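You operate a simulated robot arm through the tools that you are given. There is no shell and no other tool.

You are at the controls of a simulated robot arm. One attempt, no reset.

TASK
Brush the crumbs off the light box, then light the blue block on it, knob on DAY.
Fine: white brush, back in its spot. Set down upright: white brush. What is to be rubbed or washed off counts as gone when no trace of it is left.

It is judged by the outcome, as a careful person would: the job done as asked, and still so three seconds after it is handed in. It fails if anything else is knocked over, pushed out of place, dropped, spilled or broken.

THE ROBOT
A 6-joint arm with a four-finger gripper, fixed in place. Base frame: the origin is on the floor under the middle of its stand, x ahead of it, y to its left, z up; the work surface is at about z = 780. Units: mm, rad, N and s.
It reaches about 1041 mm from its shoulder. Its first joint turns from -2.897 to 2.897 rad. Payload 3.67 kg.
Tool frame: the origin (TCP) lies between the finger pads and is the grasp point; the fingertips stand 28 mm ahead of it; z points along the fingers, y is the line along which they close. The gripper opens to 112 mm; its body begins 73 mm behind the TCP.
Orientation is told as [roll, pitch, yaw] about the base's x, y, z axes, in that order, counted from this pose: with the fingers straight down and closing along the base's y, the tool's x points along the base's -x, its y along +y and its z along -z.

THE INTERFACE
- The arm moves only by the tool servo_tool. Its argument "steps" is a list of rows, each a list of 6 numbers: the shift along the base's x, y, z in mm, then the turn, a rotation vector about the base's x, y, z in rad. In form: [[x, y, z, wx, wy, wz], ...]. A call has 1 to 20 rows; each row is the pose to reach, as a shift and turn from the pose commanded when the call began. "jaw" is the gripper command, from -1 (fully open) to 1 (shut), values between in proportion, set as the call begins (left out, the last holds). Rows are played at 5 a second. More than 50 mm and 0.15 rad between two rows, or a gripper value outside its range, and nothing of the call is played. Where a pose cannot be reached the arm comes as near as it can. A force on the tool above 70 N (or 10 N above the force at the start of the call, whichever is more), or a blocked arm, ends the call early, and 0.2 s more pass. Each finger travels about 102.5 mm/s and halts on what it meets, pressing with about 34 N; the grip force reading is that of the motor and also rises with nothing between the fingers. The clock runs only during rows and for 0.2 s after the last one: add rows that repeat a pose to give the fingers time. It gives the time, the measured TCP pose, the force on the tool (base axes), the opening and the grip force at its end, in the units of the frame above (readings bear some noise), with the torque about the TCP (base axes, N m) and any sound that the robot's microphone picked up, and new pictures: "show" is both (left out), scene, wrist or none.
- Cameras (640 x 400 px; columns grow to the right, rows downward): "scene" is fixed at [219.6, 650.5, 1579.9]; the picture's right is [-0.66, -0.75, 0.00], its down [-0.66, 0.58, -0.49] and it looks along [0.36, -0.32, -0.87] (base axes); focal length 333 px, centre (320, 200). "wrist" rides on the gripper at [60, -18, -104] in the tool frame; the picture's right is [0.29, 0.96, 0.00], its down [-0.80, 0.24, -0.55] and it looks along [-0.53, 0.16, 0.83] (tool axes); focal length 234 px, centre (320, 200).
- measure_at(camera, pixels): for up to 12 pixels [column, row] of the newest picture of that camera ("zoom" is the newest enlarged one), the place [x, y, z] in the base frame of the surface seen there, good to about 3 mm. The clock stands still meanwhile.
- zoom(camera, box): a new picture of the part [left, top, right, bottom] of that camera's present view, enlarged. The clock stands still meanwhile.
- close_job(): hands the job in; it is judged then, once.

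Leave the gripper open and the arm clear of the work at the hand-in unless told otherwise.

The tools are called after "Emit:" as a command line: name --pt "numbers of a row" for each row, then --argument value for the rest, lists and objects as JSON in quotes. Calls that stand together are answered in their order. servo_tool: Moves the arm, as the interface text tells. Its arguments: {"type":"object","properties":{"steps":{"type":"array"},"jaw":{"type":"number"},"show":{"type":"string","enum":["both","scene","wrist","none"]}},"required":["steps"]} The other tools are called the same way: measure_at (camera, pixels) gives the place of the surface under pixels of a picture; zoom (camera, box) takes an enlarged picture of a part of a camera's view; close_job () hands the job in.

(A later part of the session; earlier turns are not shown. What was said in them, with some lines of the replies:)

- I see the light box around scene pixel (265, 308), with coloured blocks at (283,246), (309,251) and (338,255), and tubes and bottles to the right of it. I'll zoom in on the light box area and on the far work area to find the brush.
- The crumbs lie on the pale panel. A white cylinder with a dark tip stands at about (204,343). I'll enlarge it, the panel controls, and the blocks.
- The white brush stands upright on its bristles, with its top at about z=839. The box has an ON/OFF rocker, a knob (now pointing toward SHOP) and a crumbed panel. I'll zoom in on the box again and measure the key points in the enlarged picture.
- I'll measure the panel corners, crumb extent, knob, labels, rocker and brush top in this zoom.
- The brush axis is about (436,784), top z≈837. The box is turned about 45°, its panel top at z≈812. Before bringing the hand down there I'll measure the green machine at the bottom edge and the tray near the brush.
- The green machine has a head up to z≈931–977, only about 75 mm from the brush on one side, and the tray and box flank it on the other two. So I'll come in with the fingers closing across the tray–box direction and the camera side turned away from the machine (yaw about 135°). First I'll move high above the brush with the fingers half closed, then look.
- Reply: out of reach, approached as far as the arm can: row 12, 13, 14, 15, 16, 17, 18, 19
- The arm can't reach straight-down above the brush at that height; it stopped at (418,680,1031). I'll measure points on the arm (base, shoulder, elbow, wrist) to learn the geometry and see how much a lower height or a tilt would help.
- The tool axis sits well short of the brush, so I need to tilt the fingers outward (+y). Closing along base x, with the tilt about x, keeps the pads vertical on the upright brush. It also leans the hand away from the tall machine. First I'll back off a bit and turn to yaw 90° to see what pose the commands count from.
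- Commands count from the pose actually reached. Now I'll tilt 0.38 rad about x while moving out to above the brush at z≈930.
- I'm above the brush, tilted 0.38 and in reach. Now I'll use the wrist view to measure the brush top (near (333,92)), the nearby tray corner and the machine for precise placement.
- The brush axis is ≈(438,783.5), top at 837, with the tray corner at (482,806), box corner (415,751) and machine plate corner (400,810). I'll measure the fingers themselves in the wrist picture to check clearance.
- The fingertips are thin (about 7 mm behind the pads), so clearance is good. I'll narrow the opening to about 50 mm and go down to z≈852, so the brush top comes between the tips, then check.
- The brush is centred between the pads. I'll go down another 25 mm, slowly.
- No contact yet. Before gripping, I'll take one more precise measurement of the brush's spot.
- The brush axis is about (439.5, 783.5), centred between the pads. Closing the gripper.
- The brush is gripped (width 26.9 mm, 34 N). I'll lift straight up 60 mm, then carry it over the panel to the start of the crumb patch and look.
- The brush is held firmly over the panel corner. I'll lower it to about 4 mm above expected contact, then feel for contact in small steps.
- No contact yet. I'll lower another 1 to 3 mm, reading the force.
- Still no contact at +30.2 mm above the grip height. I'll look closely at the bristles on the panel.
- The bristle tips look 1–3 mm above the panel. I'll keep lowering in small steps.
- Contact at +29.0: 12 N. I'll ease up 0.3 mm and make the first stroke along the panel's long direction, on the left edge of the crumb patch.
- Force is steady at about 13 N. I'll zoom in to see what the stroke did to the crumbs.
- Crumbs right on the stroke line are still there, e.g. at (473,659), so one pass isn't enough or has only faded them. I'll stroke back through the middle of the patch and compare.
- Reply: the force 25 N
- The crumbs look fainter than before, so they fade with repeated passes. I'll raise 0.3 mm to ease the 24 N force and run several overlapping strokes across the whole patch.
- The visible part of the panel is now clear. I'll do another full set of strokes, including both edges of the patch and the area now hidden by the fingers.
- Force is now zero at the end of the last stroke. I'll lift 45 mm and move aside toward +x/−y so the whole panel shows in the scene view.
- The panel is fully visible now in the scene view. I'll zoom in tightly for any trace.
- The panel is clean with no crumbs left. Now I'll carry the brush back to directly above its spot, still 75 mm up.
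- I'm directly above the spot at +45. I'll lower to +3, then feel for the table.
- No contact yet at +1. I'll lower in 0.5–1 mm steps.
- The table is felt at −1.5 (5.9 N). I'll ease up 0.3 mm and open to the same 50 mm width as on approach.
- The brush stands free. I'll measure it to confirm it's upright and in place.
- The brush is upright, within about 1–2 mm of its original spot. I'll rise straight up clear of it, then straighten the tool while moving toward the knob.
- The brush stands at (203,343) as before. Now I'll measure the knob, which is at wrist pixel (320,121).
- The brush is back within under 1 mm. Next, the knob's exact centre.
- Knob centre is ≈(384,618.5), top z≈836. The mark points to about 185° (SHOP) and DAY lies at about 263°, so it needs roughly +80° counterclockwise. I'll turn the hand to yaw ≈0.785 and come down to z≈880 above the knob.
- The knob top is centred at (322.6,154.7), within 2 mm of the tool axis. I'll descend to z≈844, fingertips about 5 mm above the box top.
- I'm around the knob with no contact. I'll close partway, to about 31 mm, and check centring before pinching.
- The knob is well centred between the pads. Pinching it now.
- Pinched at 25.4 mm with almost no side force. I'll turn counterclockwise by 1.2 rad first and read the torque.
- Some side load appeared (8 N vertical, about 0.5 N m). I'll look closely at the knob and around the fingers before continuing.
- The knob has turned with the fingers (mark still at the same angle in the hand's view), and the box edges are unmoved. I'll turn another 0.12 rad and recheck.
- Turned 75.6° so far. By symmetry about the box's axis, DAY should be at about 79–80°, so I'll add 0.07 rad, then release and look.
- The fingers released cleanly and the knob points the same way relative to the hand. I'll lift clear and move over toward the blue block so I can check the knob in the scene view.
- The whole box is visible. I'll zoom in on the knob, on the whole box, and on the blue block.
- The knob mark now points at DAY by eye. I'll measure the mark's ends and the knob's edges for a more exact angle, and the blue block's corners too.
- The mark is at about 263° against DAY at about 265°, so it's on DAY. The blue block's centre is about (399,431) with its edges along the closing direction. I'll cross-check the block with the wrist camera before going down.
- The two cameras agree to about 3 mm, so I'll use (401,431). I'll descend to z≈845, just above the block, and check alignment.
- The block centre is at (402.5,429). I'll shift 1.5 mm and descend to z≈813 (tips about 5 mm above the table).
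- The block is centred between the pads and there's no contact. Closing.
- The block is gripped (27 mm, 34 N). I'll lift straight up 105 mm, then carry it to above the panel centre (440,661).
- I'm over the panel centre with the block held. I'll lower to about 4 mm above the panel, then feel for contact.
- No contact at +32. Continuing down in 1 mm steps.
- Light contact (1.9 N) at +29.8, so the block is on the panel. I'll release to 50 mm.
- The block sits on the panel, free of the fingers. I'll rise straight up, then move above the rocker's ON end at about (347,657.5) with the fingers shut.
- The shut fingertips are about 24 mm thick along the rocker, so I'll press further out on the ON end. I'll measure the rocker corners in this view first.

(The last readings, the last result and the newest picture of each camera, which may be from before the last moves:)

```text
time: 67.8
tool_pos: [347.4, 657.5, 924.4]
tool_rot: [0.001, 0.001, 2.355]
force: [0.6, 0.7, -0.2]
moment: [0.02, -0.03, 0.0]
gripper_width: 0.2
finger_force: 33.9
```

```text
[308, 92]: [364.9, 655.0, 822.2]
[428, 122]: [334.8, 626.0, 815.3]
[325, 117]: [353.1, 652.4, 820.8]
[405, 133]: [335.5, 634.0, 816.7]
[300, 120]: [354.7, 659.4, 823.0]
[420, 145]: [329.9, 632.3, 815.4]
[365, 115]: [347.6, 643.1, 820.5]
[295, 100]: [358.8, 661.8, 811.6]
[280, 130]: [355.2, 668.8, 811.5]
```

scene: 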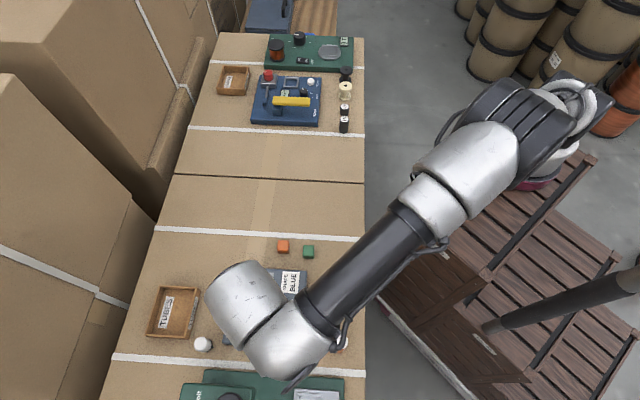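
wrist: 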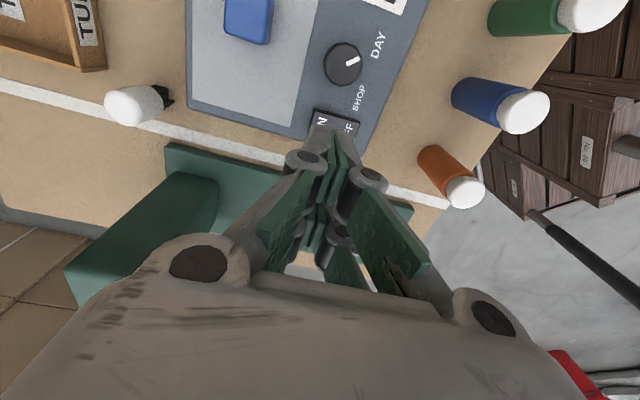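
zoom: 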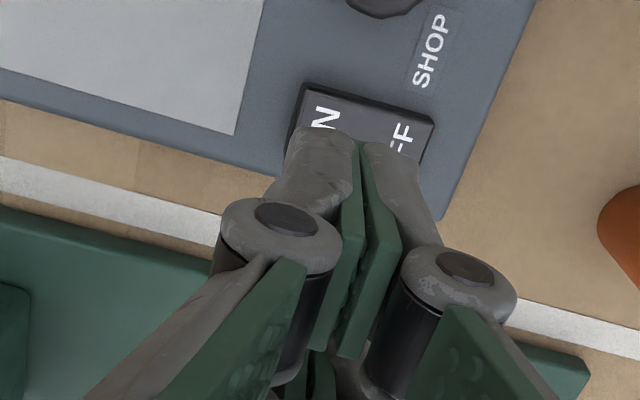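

The ON end's edge centre is ≈(352,662), raised to about z=823, while the OFF end is at 815. I'll move to press at (354,664) and lower the tips to about 5 mm above it.

Emit:
servo_tool --pt "7 6.5 -10 0 0 0" --pt "7 6.5 -30 0 0 0" --pt "7 6.5 -50 0 0 0" --pt "7 6.5 -60 0 0 0" --pt "7 6.5 -66 0 0 0" --pt "7 6.5 -66 0 0 0" --show "wrist"

Emit:
zoom --camera "wrist" --box '[240, 80, 420, 220]'

```text
time: 69.2
tool_pos: [355.0, 663.0, 857.8]
tool_rot: [0.0, -0.001, 2.355]
force: [0.1, 0.7, -0.6]
moment: [0.0, -0.02, 0.0]
gripper_width: 0.0
finger_force: 34.0
```

wrist: 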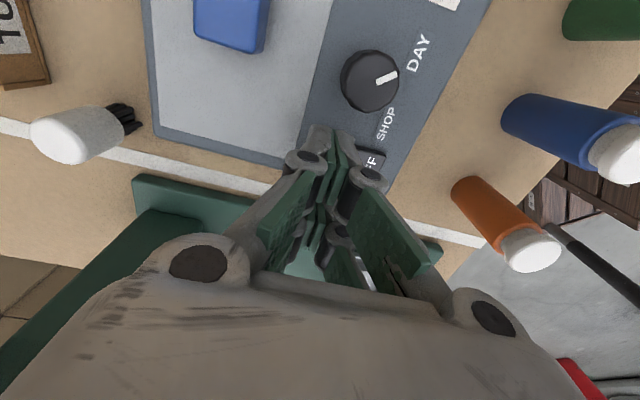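

```text
2.86 times, centred on (330, 150) of wrist
```

zoom: 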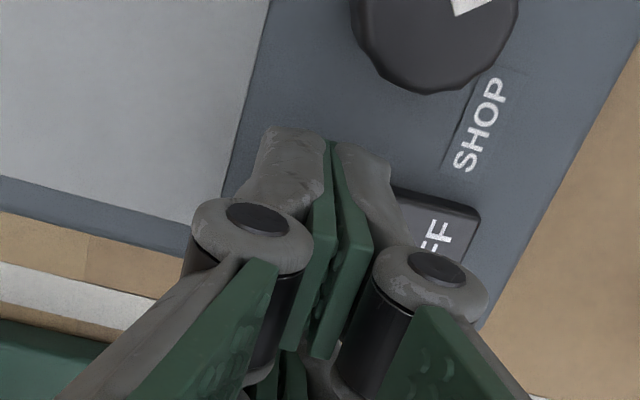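

The tips cover the ON half only, with clearance to the knob. Pressing down in small steps, reading force and sound.

Emit:
servo_tool --pt "0 0 -2 0 0 0" --pt "0 0 -4 0 0 0" --pt "0 0 -6 0 0 0" --pt "0 0 -6 0 0 0" --show "none"

```text
time: 70.2
tool_pos: [354.8, 664.3, 851.4]
tool_rot: [0.001, 0.0, 2.355]
force: [0.3, 0.2, -0.6]
moment: [-0.01, -0.01, -0.02]
gripper_width: 0.0
finger_force: 33.7
```

Emit:
servo_tool --pt "0 0 -1 0 0 0" --pt "0 0 -2 0 0 0" --pt "0 0 -2 0 0 0" --show "none"

```text
time: 71.0
tool_pos: [354.6, 662.3, 849.6]
tool_rot: [-0.001, 0.0, 2.356]
force: [0.3, -0.3, -0.5]
moment: [-0.04, -0.01, 0.01]
gripper_width: 0.0
finger_force: 34.4
```

Emit:
servo_tool --pt "0 0 -1 0 0 0" --pt "0 0 -2 0 0 0" --pt "0 0 -2 0 0 0" --show "wrist"

```text
time: 71.8
tool_pos: [354.7, 664.8, 849.0]
tool_rot: [0.0, 0.001, 2.356]
force: [0.7, 0.5, 0.6]
moment: [-0.02, 0.04, -0.01]
gripper_width: 0.0
finger_force: 34.2
```

wrist: 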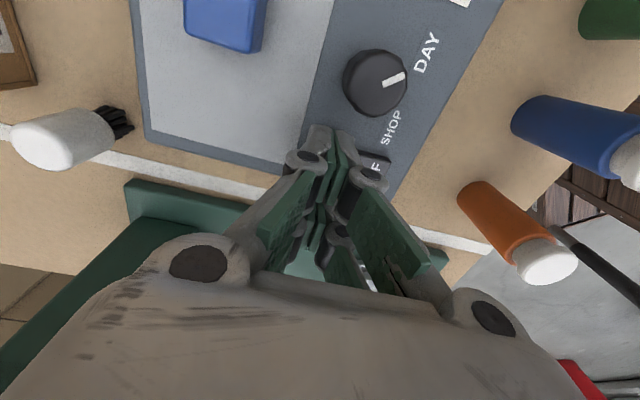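

Emit:
servo_tool --pt "0 0 -1 0 0 0" --pt "0 0 -1 0 0 0" --show "none"

Emit:
servo_tool --pt "0 0 -1 0 0 0" --pt "0 0 -1 0 0 0" --show "none"

```text
time: 72.4
tool_pos: [355.3, 664.8, 846.7]
tool_rot: [-0.001, 0.0, 2.358]
force: [-0.1, 0.7, 0.4]
moment: [0.01, -0.02, 0.0]
gripper_width: 0.0
finger_force: 34.0
```

```text
time: 73.0
tool_pos: [355.0, 664.1, 845.7]
tool_rot: [-0.002, 0.001, 2.358]
force: [-0.6, -0.7, 0.7]
moment: [0.0, -0.01, 0.0]
gripper_width: 0.1
finger_force: 33.8
```

Still no force at tip z≈817.5. I'll look closely to see whether the rocker is moving or I'm off its end.

Emit:
servo_tool --pt "0 0 0 0 0 0"

Emit:
zoom --camera "wrist" --box '[260, 90, 420, 210]'

Emit:
zoom --camera "scene" --box '[215, 260, 355, 360]'

```text
time: 73.4
tool_pos: [355.5, 664.2, 846.3]
tool_rot: [-0.001, 0.0, 2.357]
force: [-0.1, -0.2, 0.9]
moment: [0.03, 0.0, 0.01]
gripper_width: 0.0
finger_force: 34.1
```

scene: 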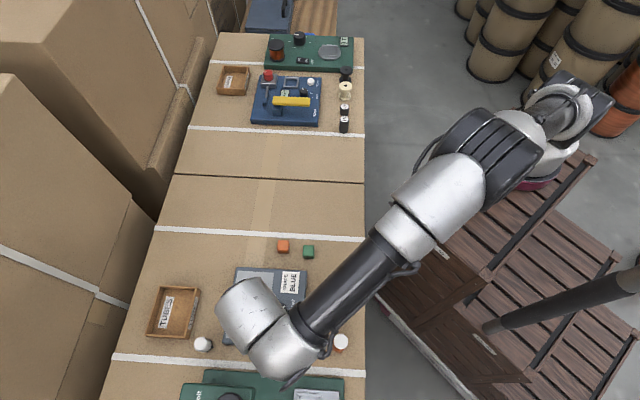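
wrist: 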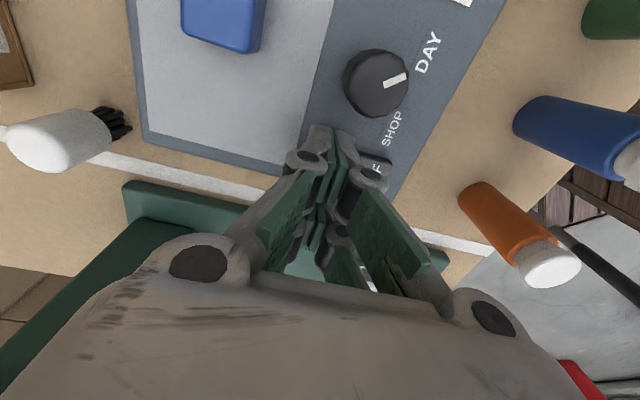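

```text
3.33 times, centred on (340, 150) of wrist
```

zoom: 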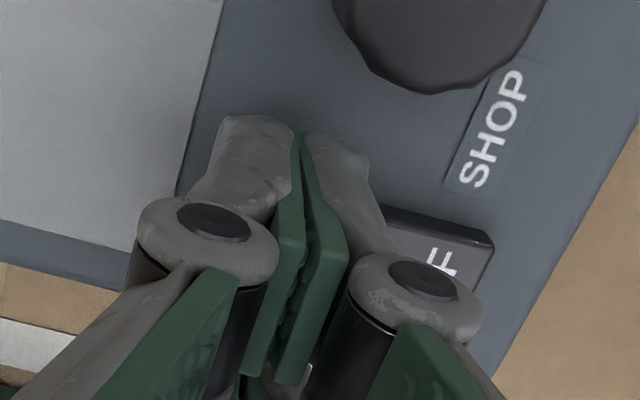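

```text
4.00 times, centred on (285, 310) of scene
```

zoom: 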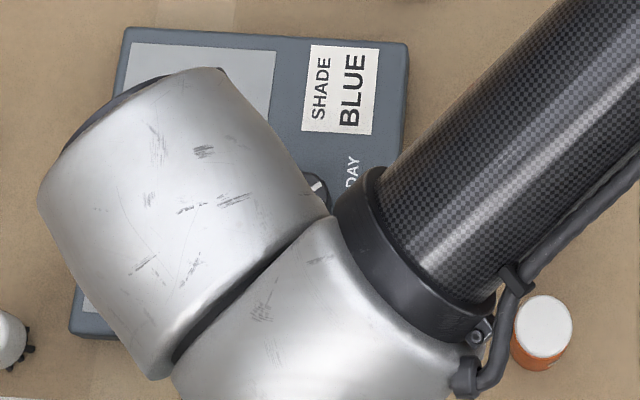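

Emit:
measure_at --camera "wrist" --pixels '[[343, 132], [349, 138], [354, 150], [316, 128], [310, 140], [363, 156], [370, 158], [385, 160], [378, 165], [334, 133], [325, 126], [356, 145]]'

```text
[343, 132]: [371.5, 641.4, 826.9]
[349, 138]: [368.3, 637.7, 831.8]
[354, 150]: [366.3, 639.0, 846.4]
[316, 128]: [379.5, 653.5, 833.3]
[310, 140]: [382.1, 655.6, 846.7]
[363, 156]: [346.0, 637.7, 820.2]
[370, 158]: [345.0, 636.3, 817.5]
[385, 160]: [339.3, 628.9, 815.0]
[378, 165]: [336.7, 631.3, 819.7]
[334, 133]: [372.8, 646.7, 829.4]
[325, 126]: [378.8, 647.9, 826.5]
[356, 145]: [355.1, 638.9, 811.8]
```

The visible tip edges are at z≈826, so the tips reach only about 20 mm ahead of the TCP at their corners and just haven't touched yet. I'll continue down in 1 mm steps.

Emit:
servo_tool --pt "0 0 -0.7 0 0 0" --pt "0 0 -1.4 0 0 0" --pt "0 0 -1.4 0 0 0" --show "none"

Emit:
servo_tool --pt "0 0 -0.7 0 0 0" --pt "0 0 -1.4 0 0 0" --pt "0 0 -1.4 0 0 0" --show "none"

```text
time: 74.2
tool_pos: [355.0, 664.9, 843.9]
tool_rot: [0.001, 0.0, 2.356]
force: [0.2, 0.9, 0.6]
moment: [-0.01, 0.01, -0.01]
gripper_width: 0.0
finger_force: 33.8
```

```text
time: 75.0
tool_pos: [354.5, 663.7, 842.6]
tool_rot: [0.0, 0.0, 2.356]
force: [0.4, -0.3, -0.4]
moment: [-0.01, -0.01, 0.0]
gripper_width: 0.0
finger_force: 33.8
```

Emit:
servo_tool --pt "0 0 -0.7 0 0 0" --pt "0 0 -1.4 0 0 0" --pt "0 0 -1.4 0 0 0" --show "wrist"

Emit:
zoom --camera "wrist" --box '[280, 90, 420, 190]'

```text
time: 75.8
tool_pos: [354.9, 663.6, 842.5]
tool_rot: [-0.001, 0.001, 2.356]
force: [-1.7, -0.7, 7.9]
moment: [-0.03, 0.03, -0.01]
gripper_width: 0.0
finger_force: 33.7
```

wrist: 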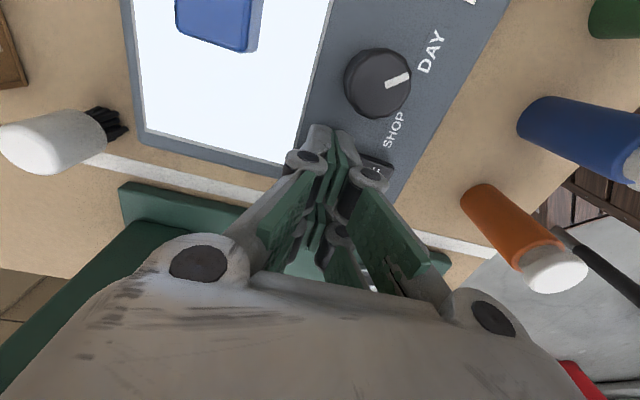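

```text
4.00 times, centred on (350, 140) of wrist
```

zoom: 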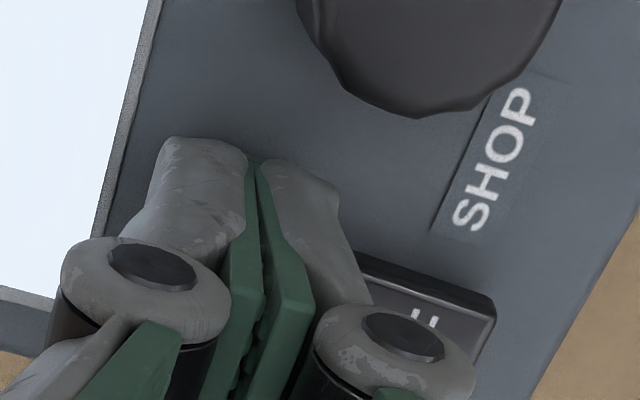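

The panel has lit up and the force reached 7.9 N, so the rocker is over. I'll lift straight up and check that it stays on.

Emit:
servo_tool --pt "0 0 5 0 0 0" --pt "0 0 15 0 0 0" --pt "0 0 40 0 0 0" --pt "0 0 80 0 0 0" --pt "0 0 100 0 0 0" --pt "0 0 100 0 0 0"

```text
time: 77.2
tool_pos: [354.9, 664.9, 940.5]
tool_rot: [0.001, 0.0, 2.358]
force: [0.4, 0.2, 0.1]
moment: [-0.05, -0.03, -0.02]
gripper_width: 0.0
finger_force: 34.3
```

scene: 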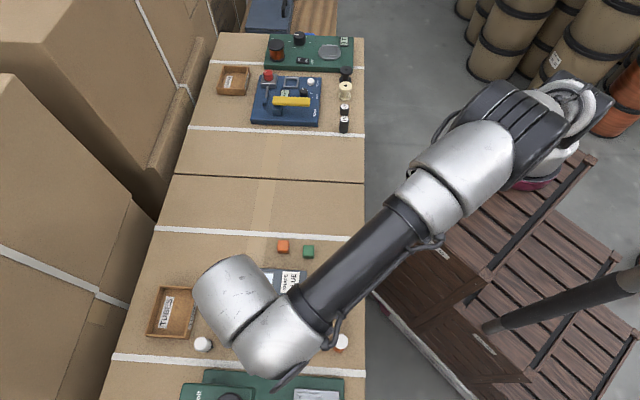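
wrist: 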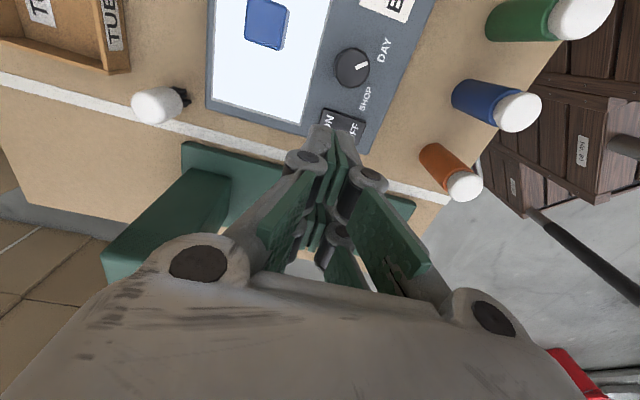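

The panel stays lit. I'll move the arm up and away toward its starting area and open the gripper, then inspect everything.

Emit:
servo_tool --pt "5 -14 20 0 0 -0.13" --pt "10 -28 40 0 0 -0.26" --pt "16 -42 60 0 0 -0.39" --pt "22 -57 75 0 0 -0.52" --pt "29 -72 90 0 0 -0.65" --pt "36 -87 100 0 0 -0.78" --pt "43 -102 110 0 0 -0.91" --pt "50 -117 120 0 0 -1.04" --pt "57 -132 130 0 0 -1.17" --pt "64 -147 140 0 0 -1.3" --pt "71 -162 150 0 0 -1.43" --pt "78 -177 160 0 0 -1.56" --pt "85 -192 170 0 0 -1.69" --pt "92 -207 180 0 0 -1.82" --pt "99 -222 190 0 0 -1.95" --pt "105 -235 200 0 0 -2.08" --pt "111 -246 207 0 0 -2.21" --pt "117 -257 213 0 0 -2.356" --pt "117 -257 213 0 0 -2.356" --jaw -1

Emit:
zoom --camera "scene" --box '[140, 230, 370, 370]'

Emit:
zoom --camera "scene" --box '[262, 290, 312, 345]'

Emit:
zoom --camera "scene" --box '[215, 260, 290, 350]'

```text
time: 81.2
tool_pos: [470.3, 405.4, 1156.4]
tool_rot: [0.0, 0.0, -0.002]
force: [0.3, 0.5, -0.1]
moment: [-0.04, -0.01, 0.02]
gripper_width: 112.2
finger_force: 0.0
```

scene: 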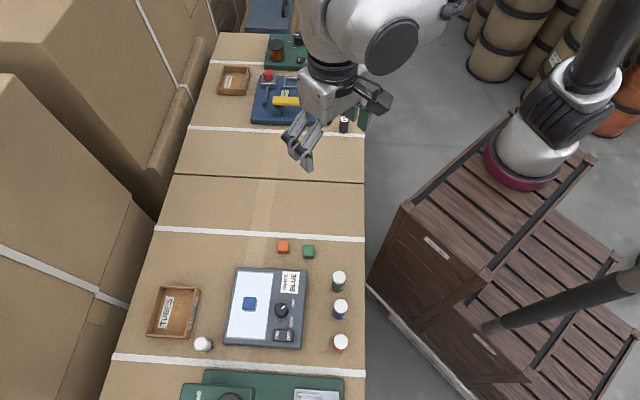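
wrist: 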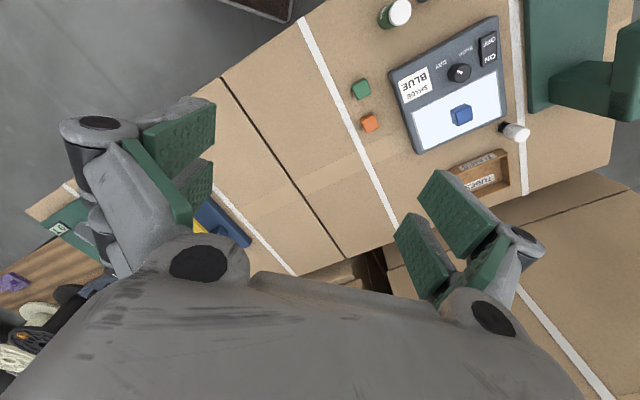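

```text
2.78 times, centred on (255, 300) of scene
```

zoom: 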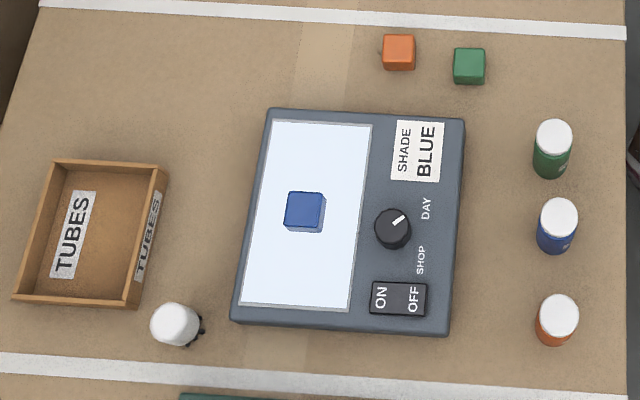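

```text
7.27 times, centred on (287, 318) of scene
```

zoom: 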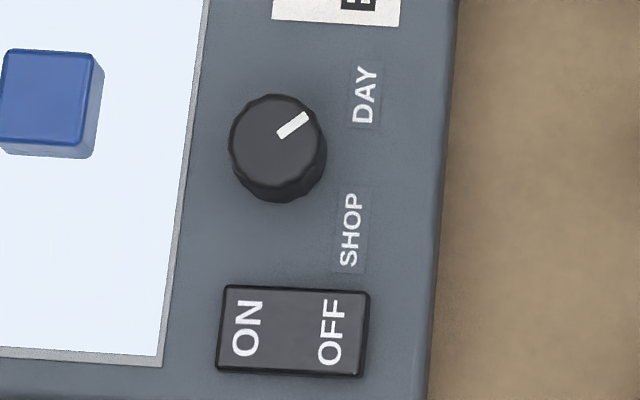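

```text
4.44 times, centred on (252, 305) of scene
```

zoom: 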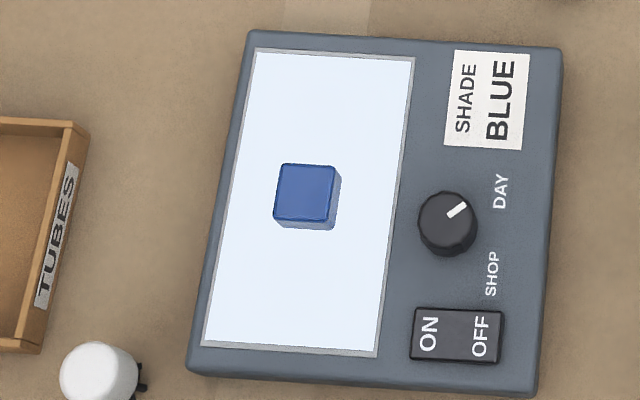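

The panel is lit cool white, the block sits on it, the knob is on DAY, and the brush and all the other objects are where they were. One last check of the rocker tilt and the object positions.

Emit:
measure_at --camera "scene" --pixels '[[277.5, 335], [289, 336], [276, 331], [204, 344], [250, 303], [283, 244], [309, 250], [338, 275], [340, 303], [340, 340]]'

Emit:
zoom --camera "wrist" --box '[390, 10, 540, 160]'

```text
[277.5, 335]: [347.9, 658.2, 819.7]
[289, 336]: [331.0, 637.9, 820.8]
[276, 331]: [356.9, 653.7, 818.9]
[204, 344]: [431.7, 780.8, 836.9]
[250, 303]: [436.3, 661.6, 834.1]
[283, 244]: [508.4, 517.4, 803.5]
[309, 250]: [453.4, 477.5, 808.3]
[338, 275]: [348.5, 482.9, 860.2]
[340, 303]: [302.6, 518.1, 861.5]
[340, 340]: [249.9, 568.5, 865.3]
```

```text
2.67 times, centred on (465, 85) of wrist
```

zoom: 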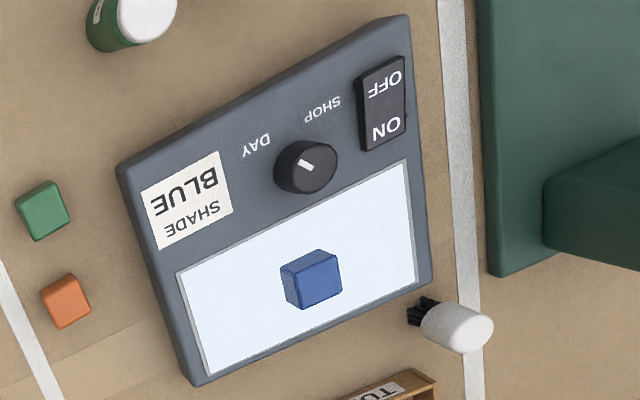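

The rocker's halves read nearly level (ON 819.7, OFF 820.8). I'll measure more points to see whether it's fully flipped.

Emit:
zoom --camera "scene" --box '[270, 322, 302, 346]'

Emit:
measure_at --camera "zoom" --pixels '[[180, 120], [170, 180], [160, 260], [200, 200], [230, 150], [300, 200], [330, 150], [360, 200], [400, 150], [420, 250], [440, 180], [390, 270]]'

```text
16.00 times, centred on (286, 334) of scene
```

zoom: 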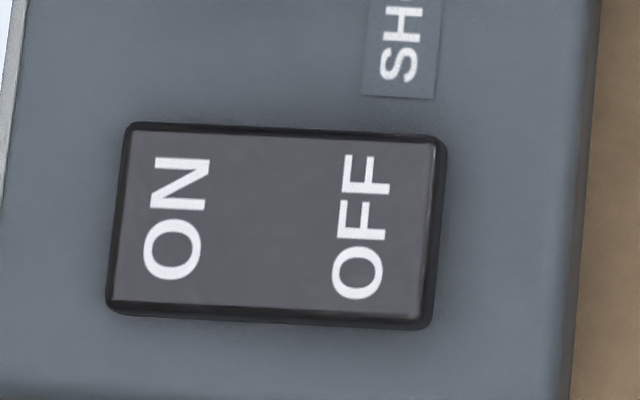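

```text
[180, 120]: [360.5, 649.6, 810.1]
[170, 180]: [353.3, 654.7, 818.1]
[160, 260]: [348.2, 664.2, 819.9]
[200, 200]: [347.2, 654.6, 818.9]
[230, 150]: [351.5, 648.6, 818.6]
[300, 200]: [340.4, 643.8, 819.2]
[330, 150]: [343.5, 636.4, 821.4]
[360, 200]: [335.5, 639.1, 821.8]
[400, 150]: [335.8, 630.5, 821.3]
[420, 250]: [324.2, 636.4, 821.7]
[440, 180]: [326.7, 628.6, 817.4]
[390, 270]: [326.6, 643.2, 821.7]
```

ON is the lower side now (about 819 against OFF at about 821.5; before it was 822 against 816). The panel has stayed lit for over 5 s since release.

- **Crumbs:** gone from the panel.
- **Block:** the blue block is on the lit panel.
- **Knob:** on DAY.
- **Brush:** upright in its spot.
- **Other objects:** all in place.
- **Arm:** gripper open and clear of the work.

Handing in.

Emit:
close_job

```text
The job is handed in.
```

The job is handed in, and everything you asked for is done:

- **Crumbs:** the light box panel is brushed clean, with no trace visible in close-up views.
- **Brush:** the white brush is upright again, within about 1 mm of where it started.
- **Knob:** it is on DAY. The mark sits about 2–3° short of the centre of the label.
- **Light:** the switch is on and the panel is lit. It had stayed lit for over 5 s when I last checked before the hand-in. The rocker tilts less toward ON than it did toward OFF at the start, so it may not be pushed fully home.
- **Block:** the blue block stands in the middle of the lit panel.

Nothing else was knocked over or moved. The gripper is open and the arm is back near its starting position, clear of the work.
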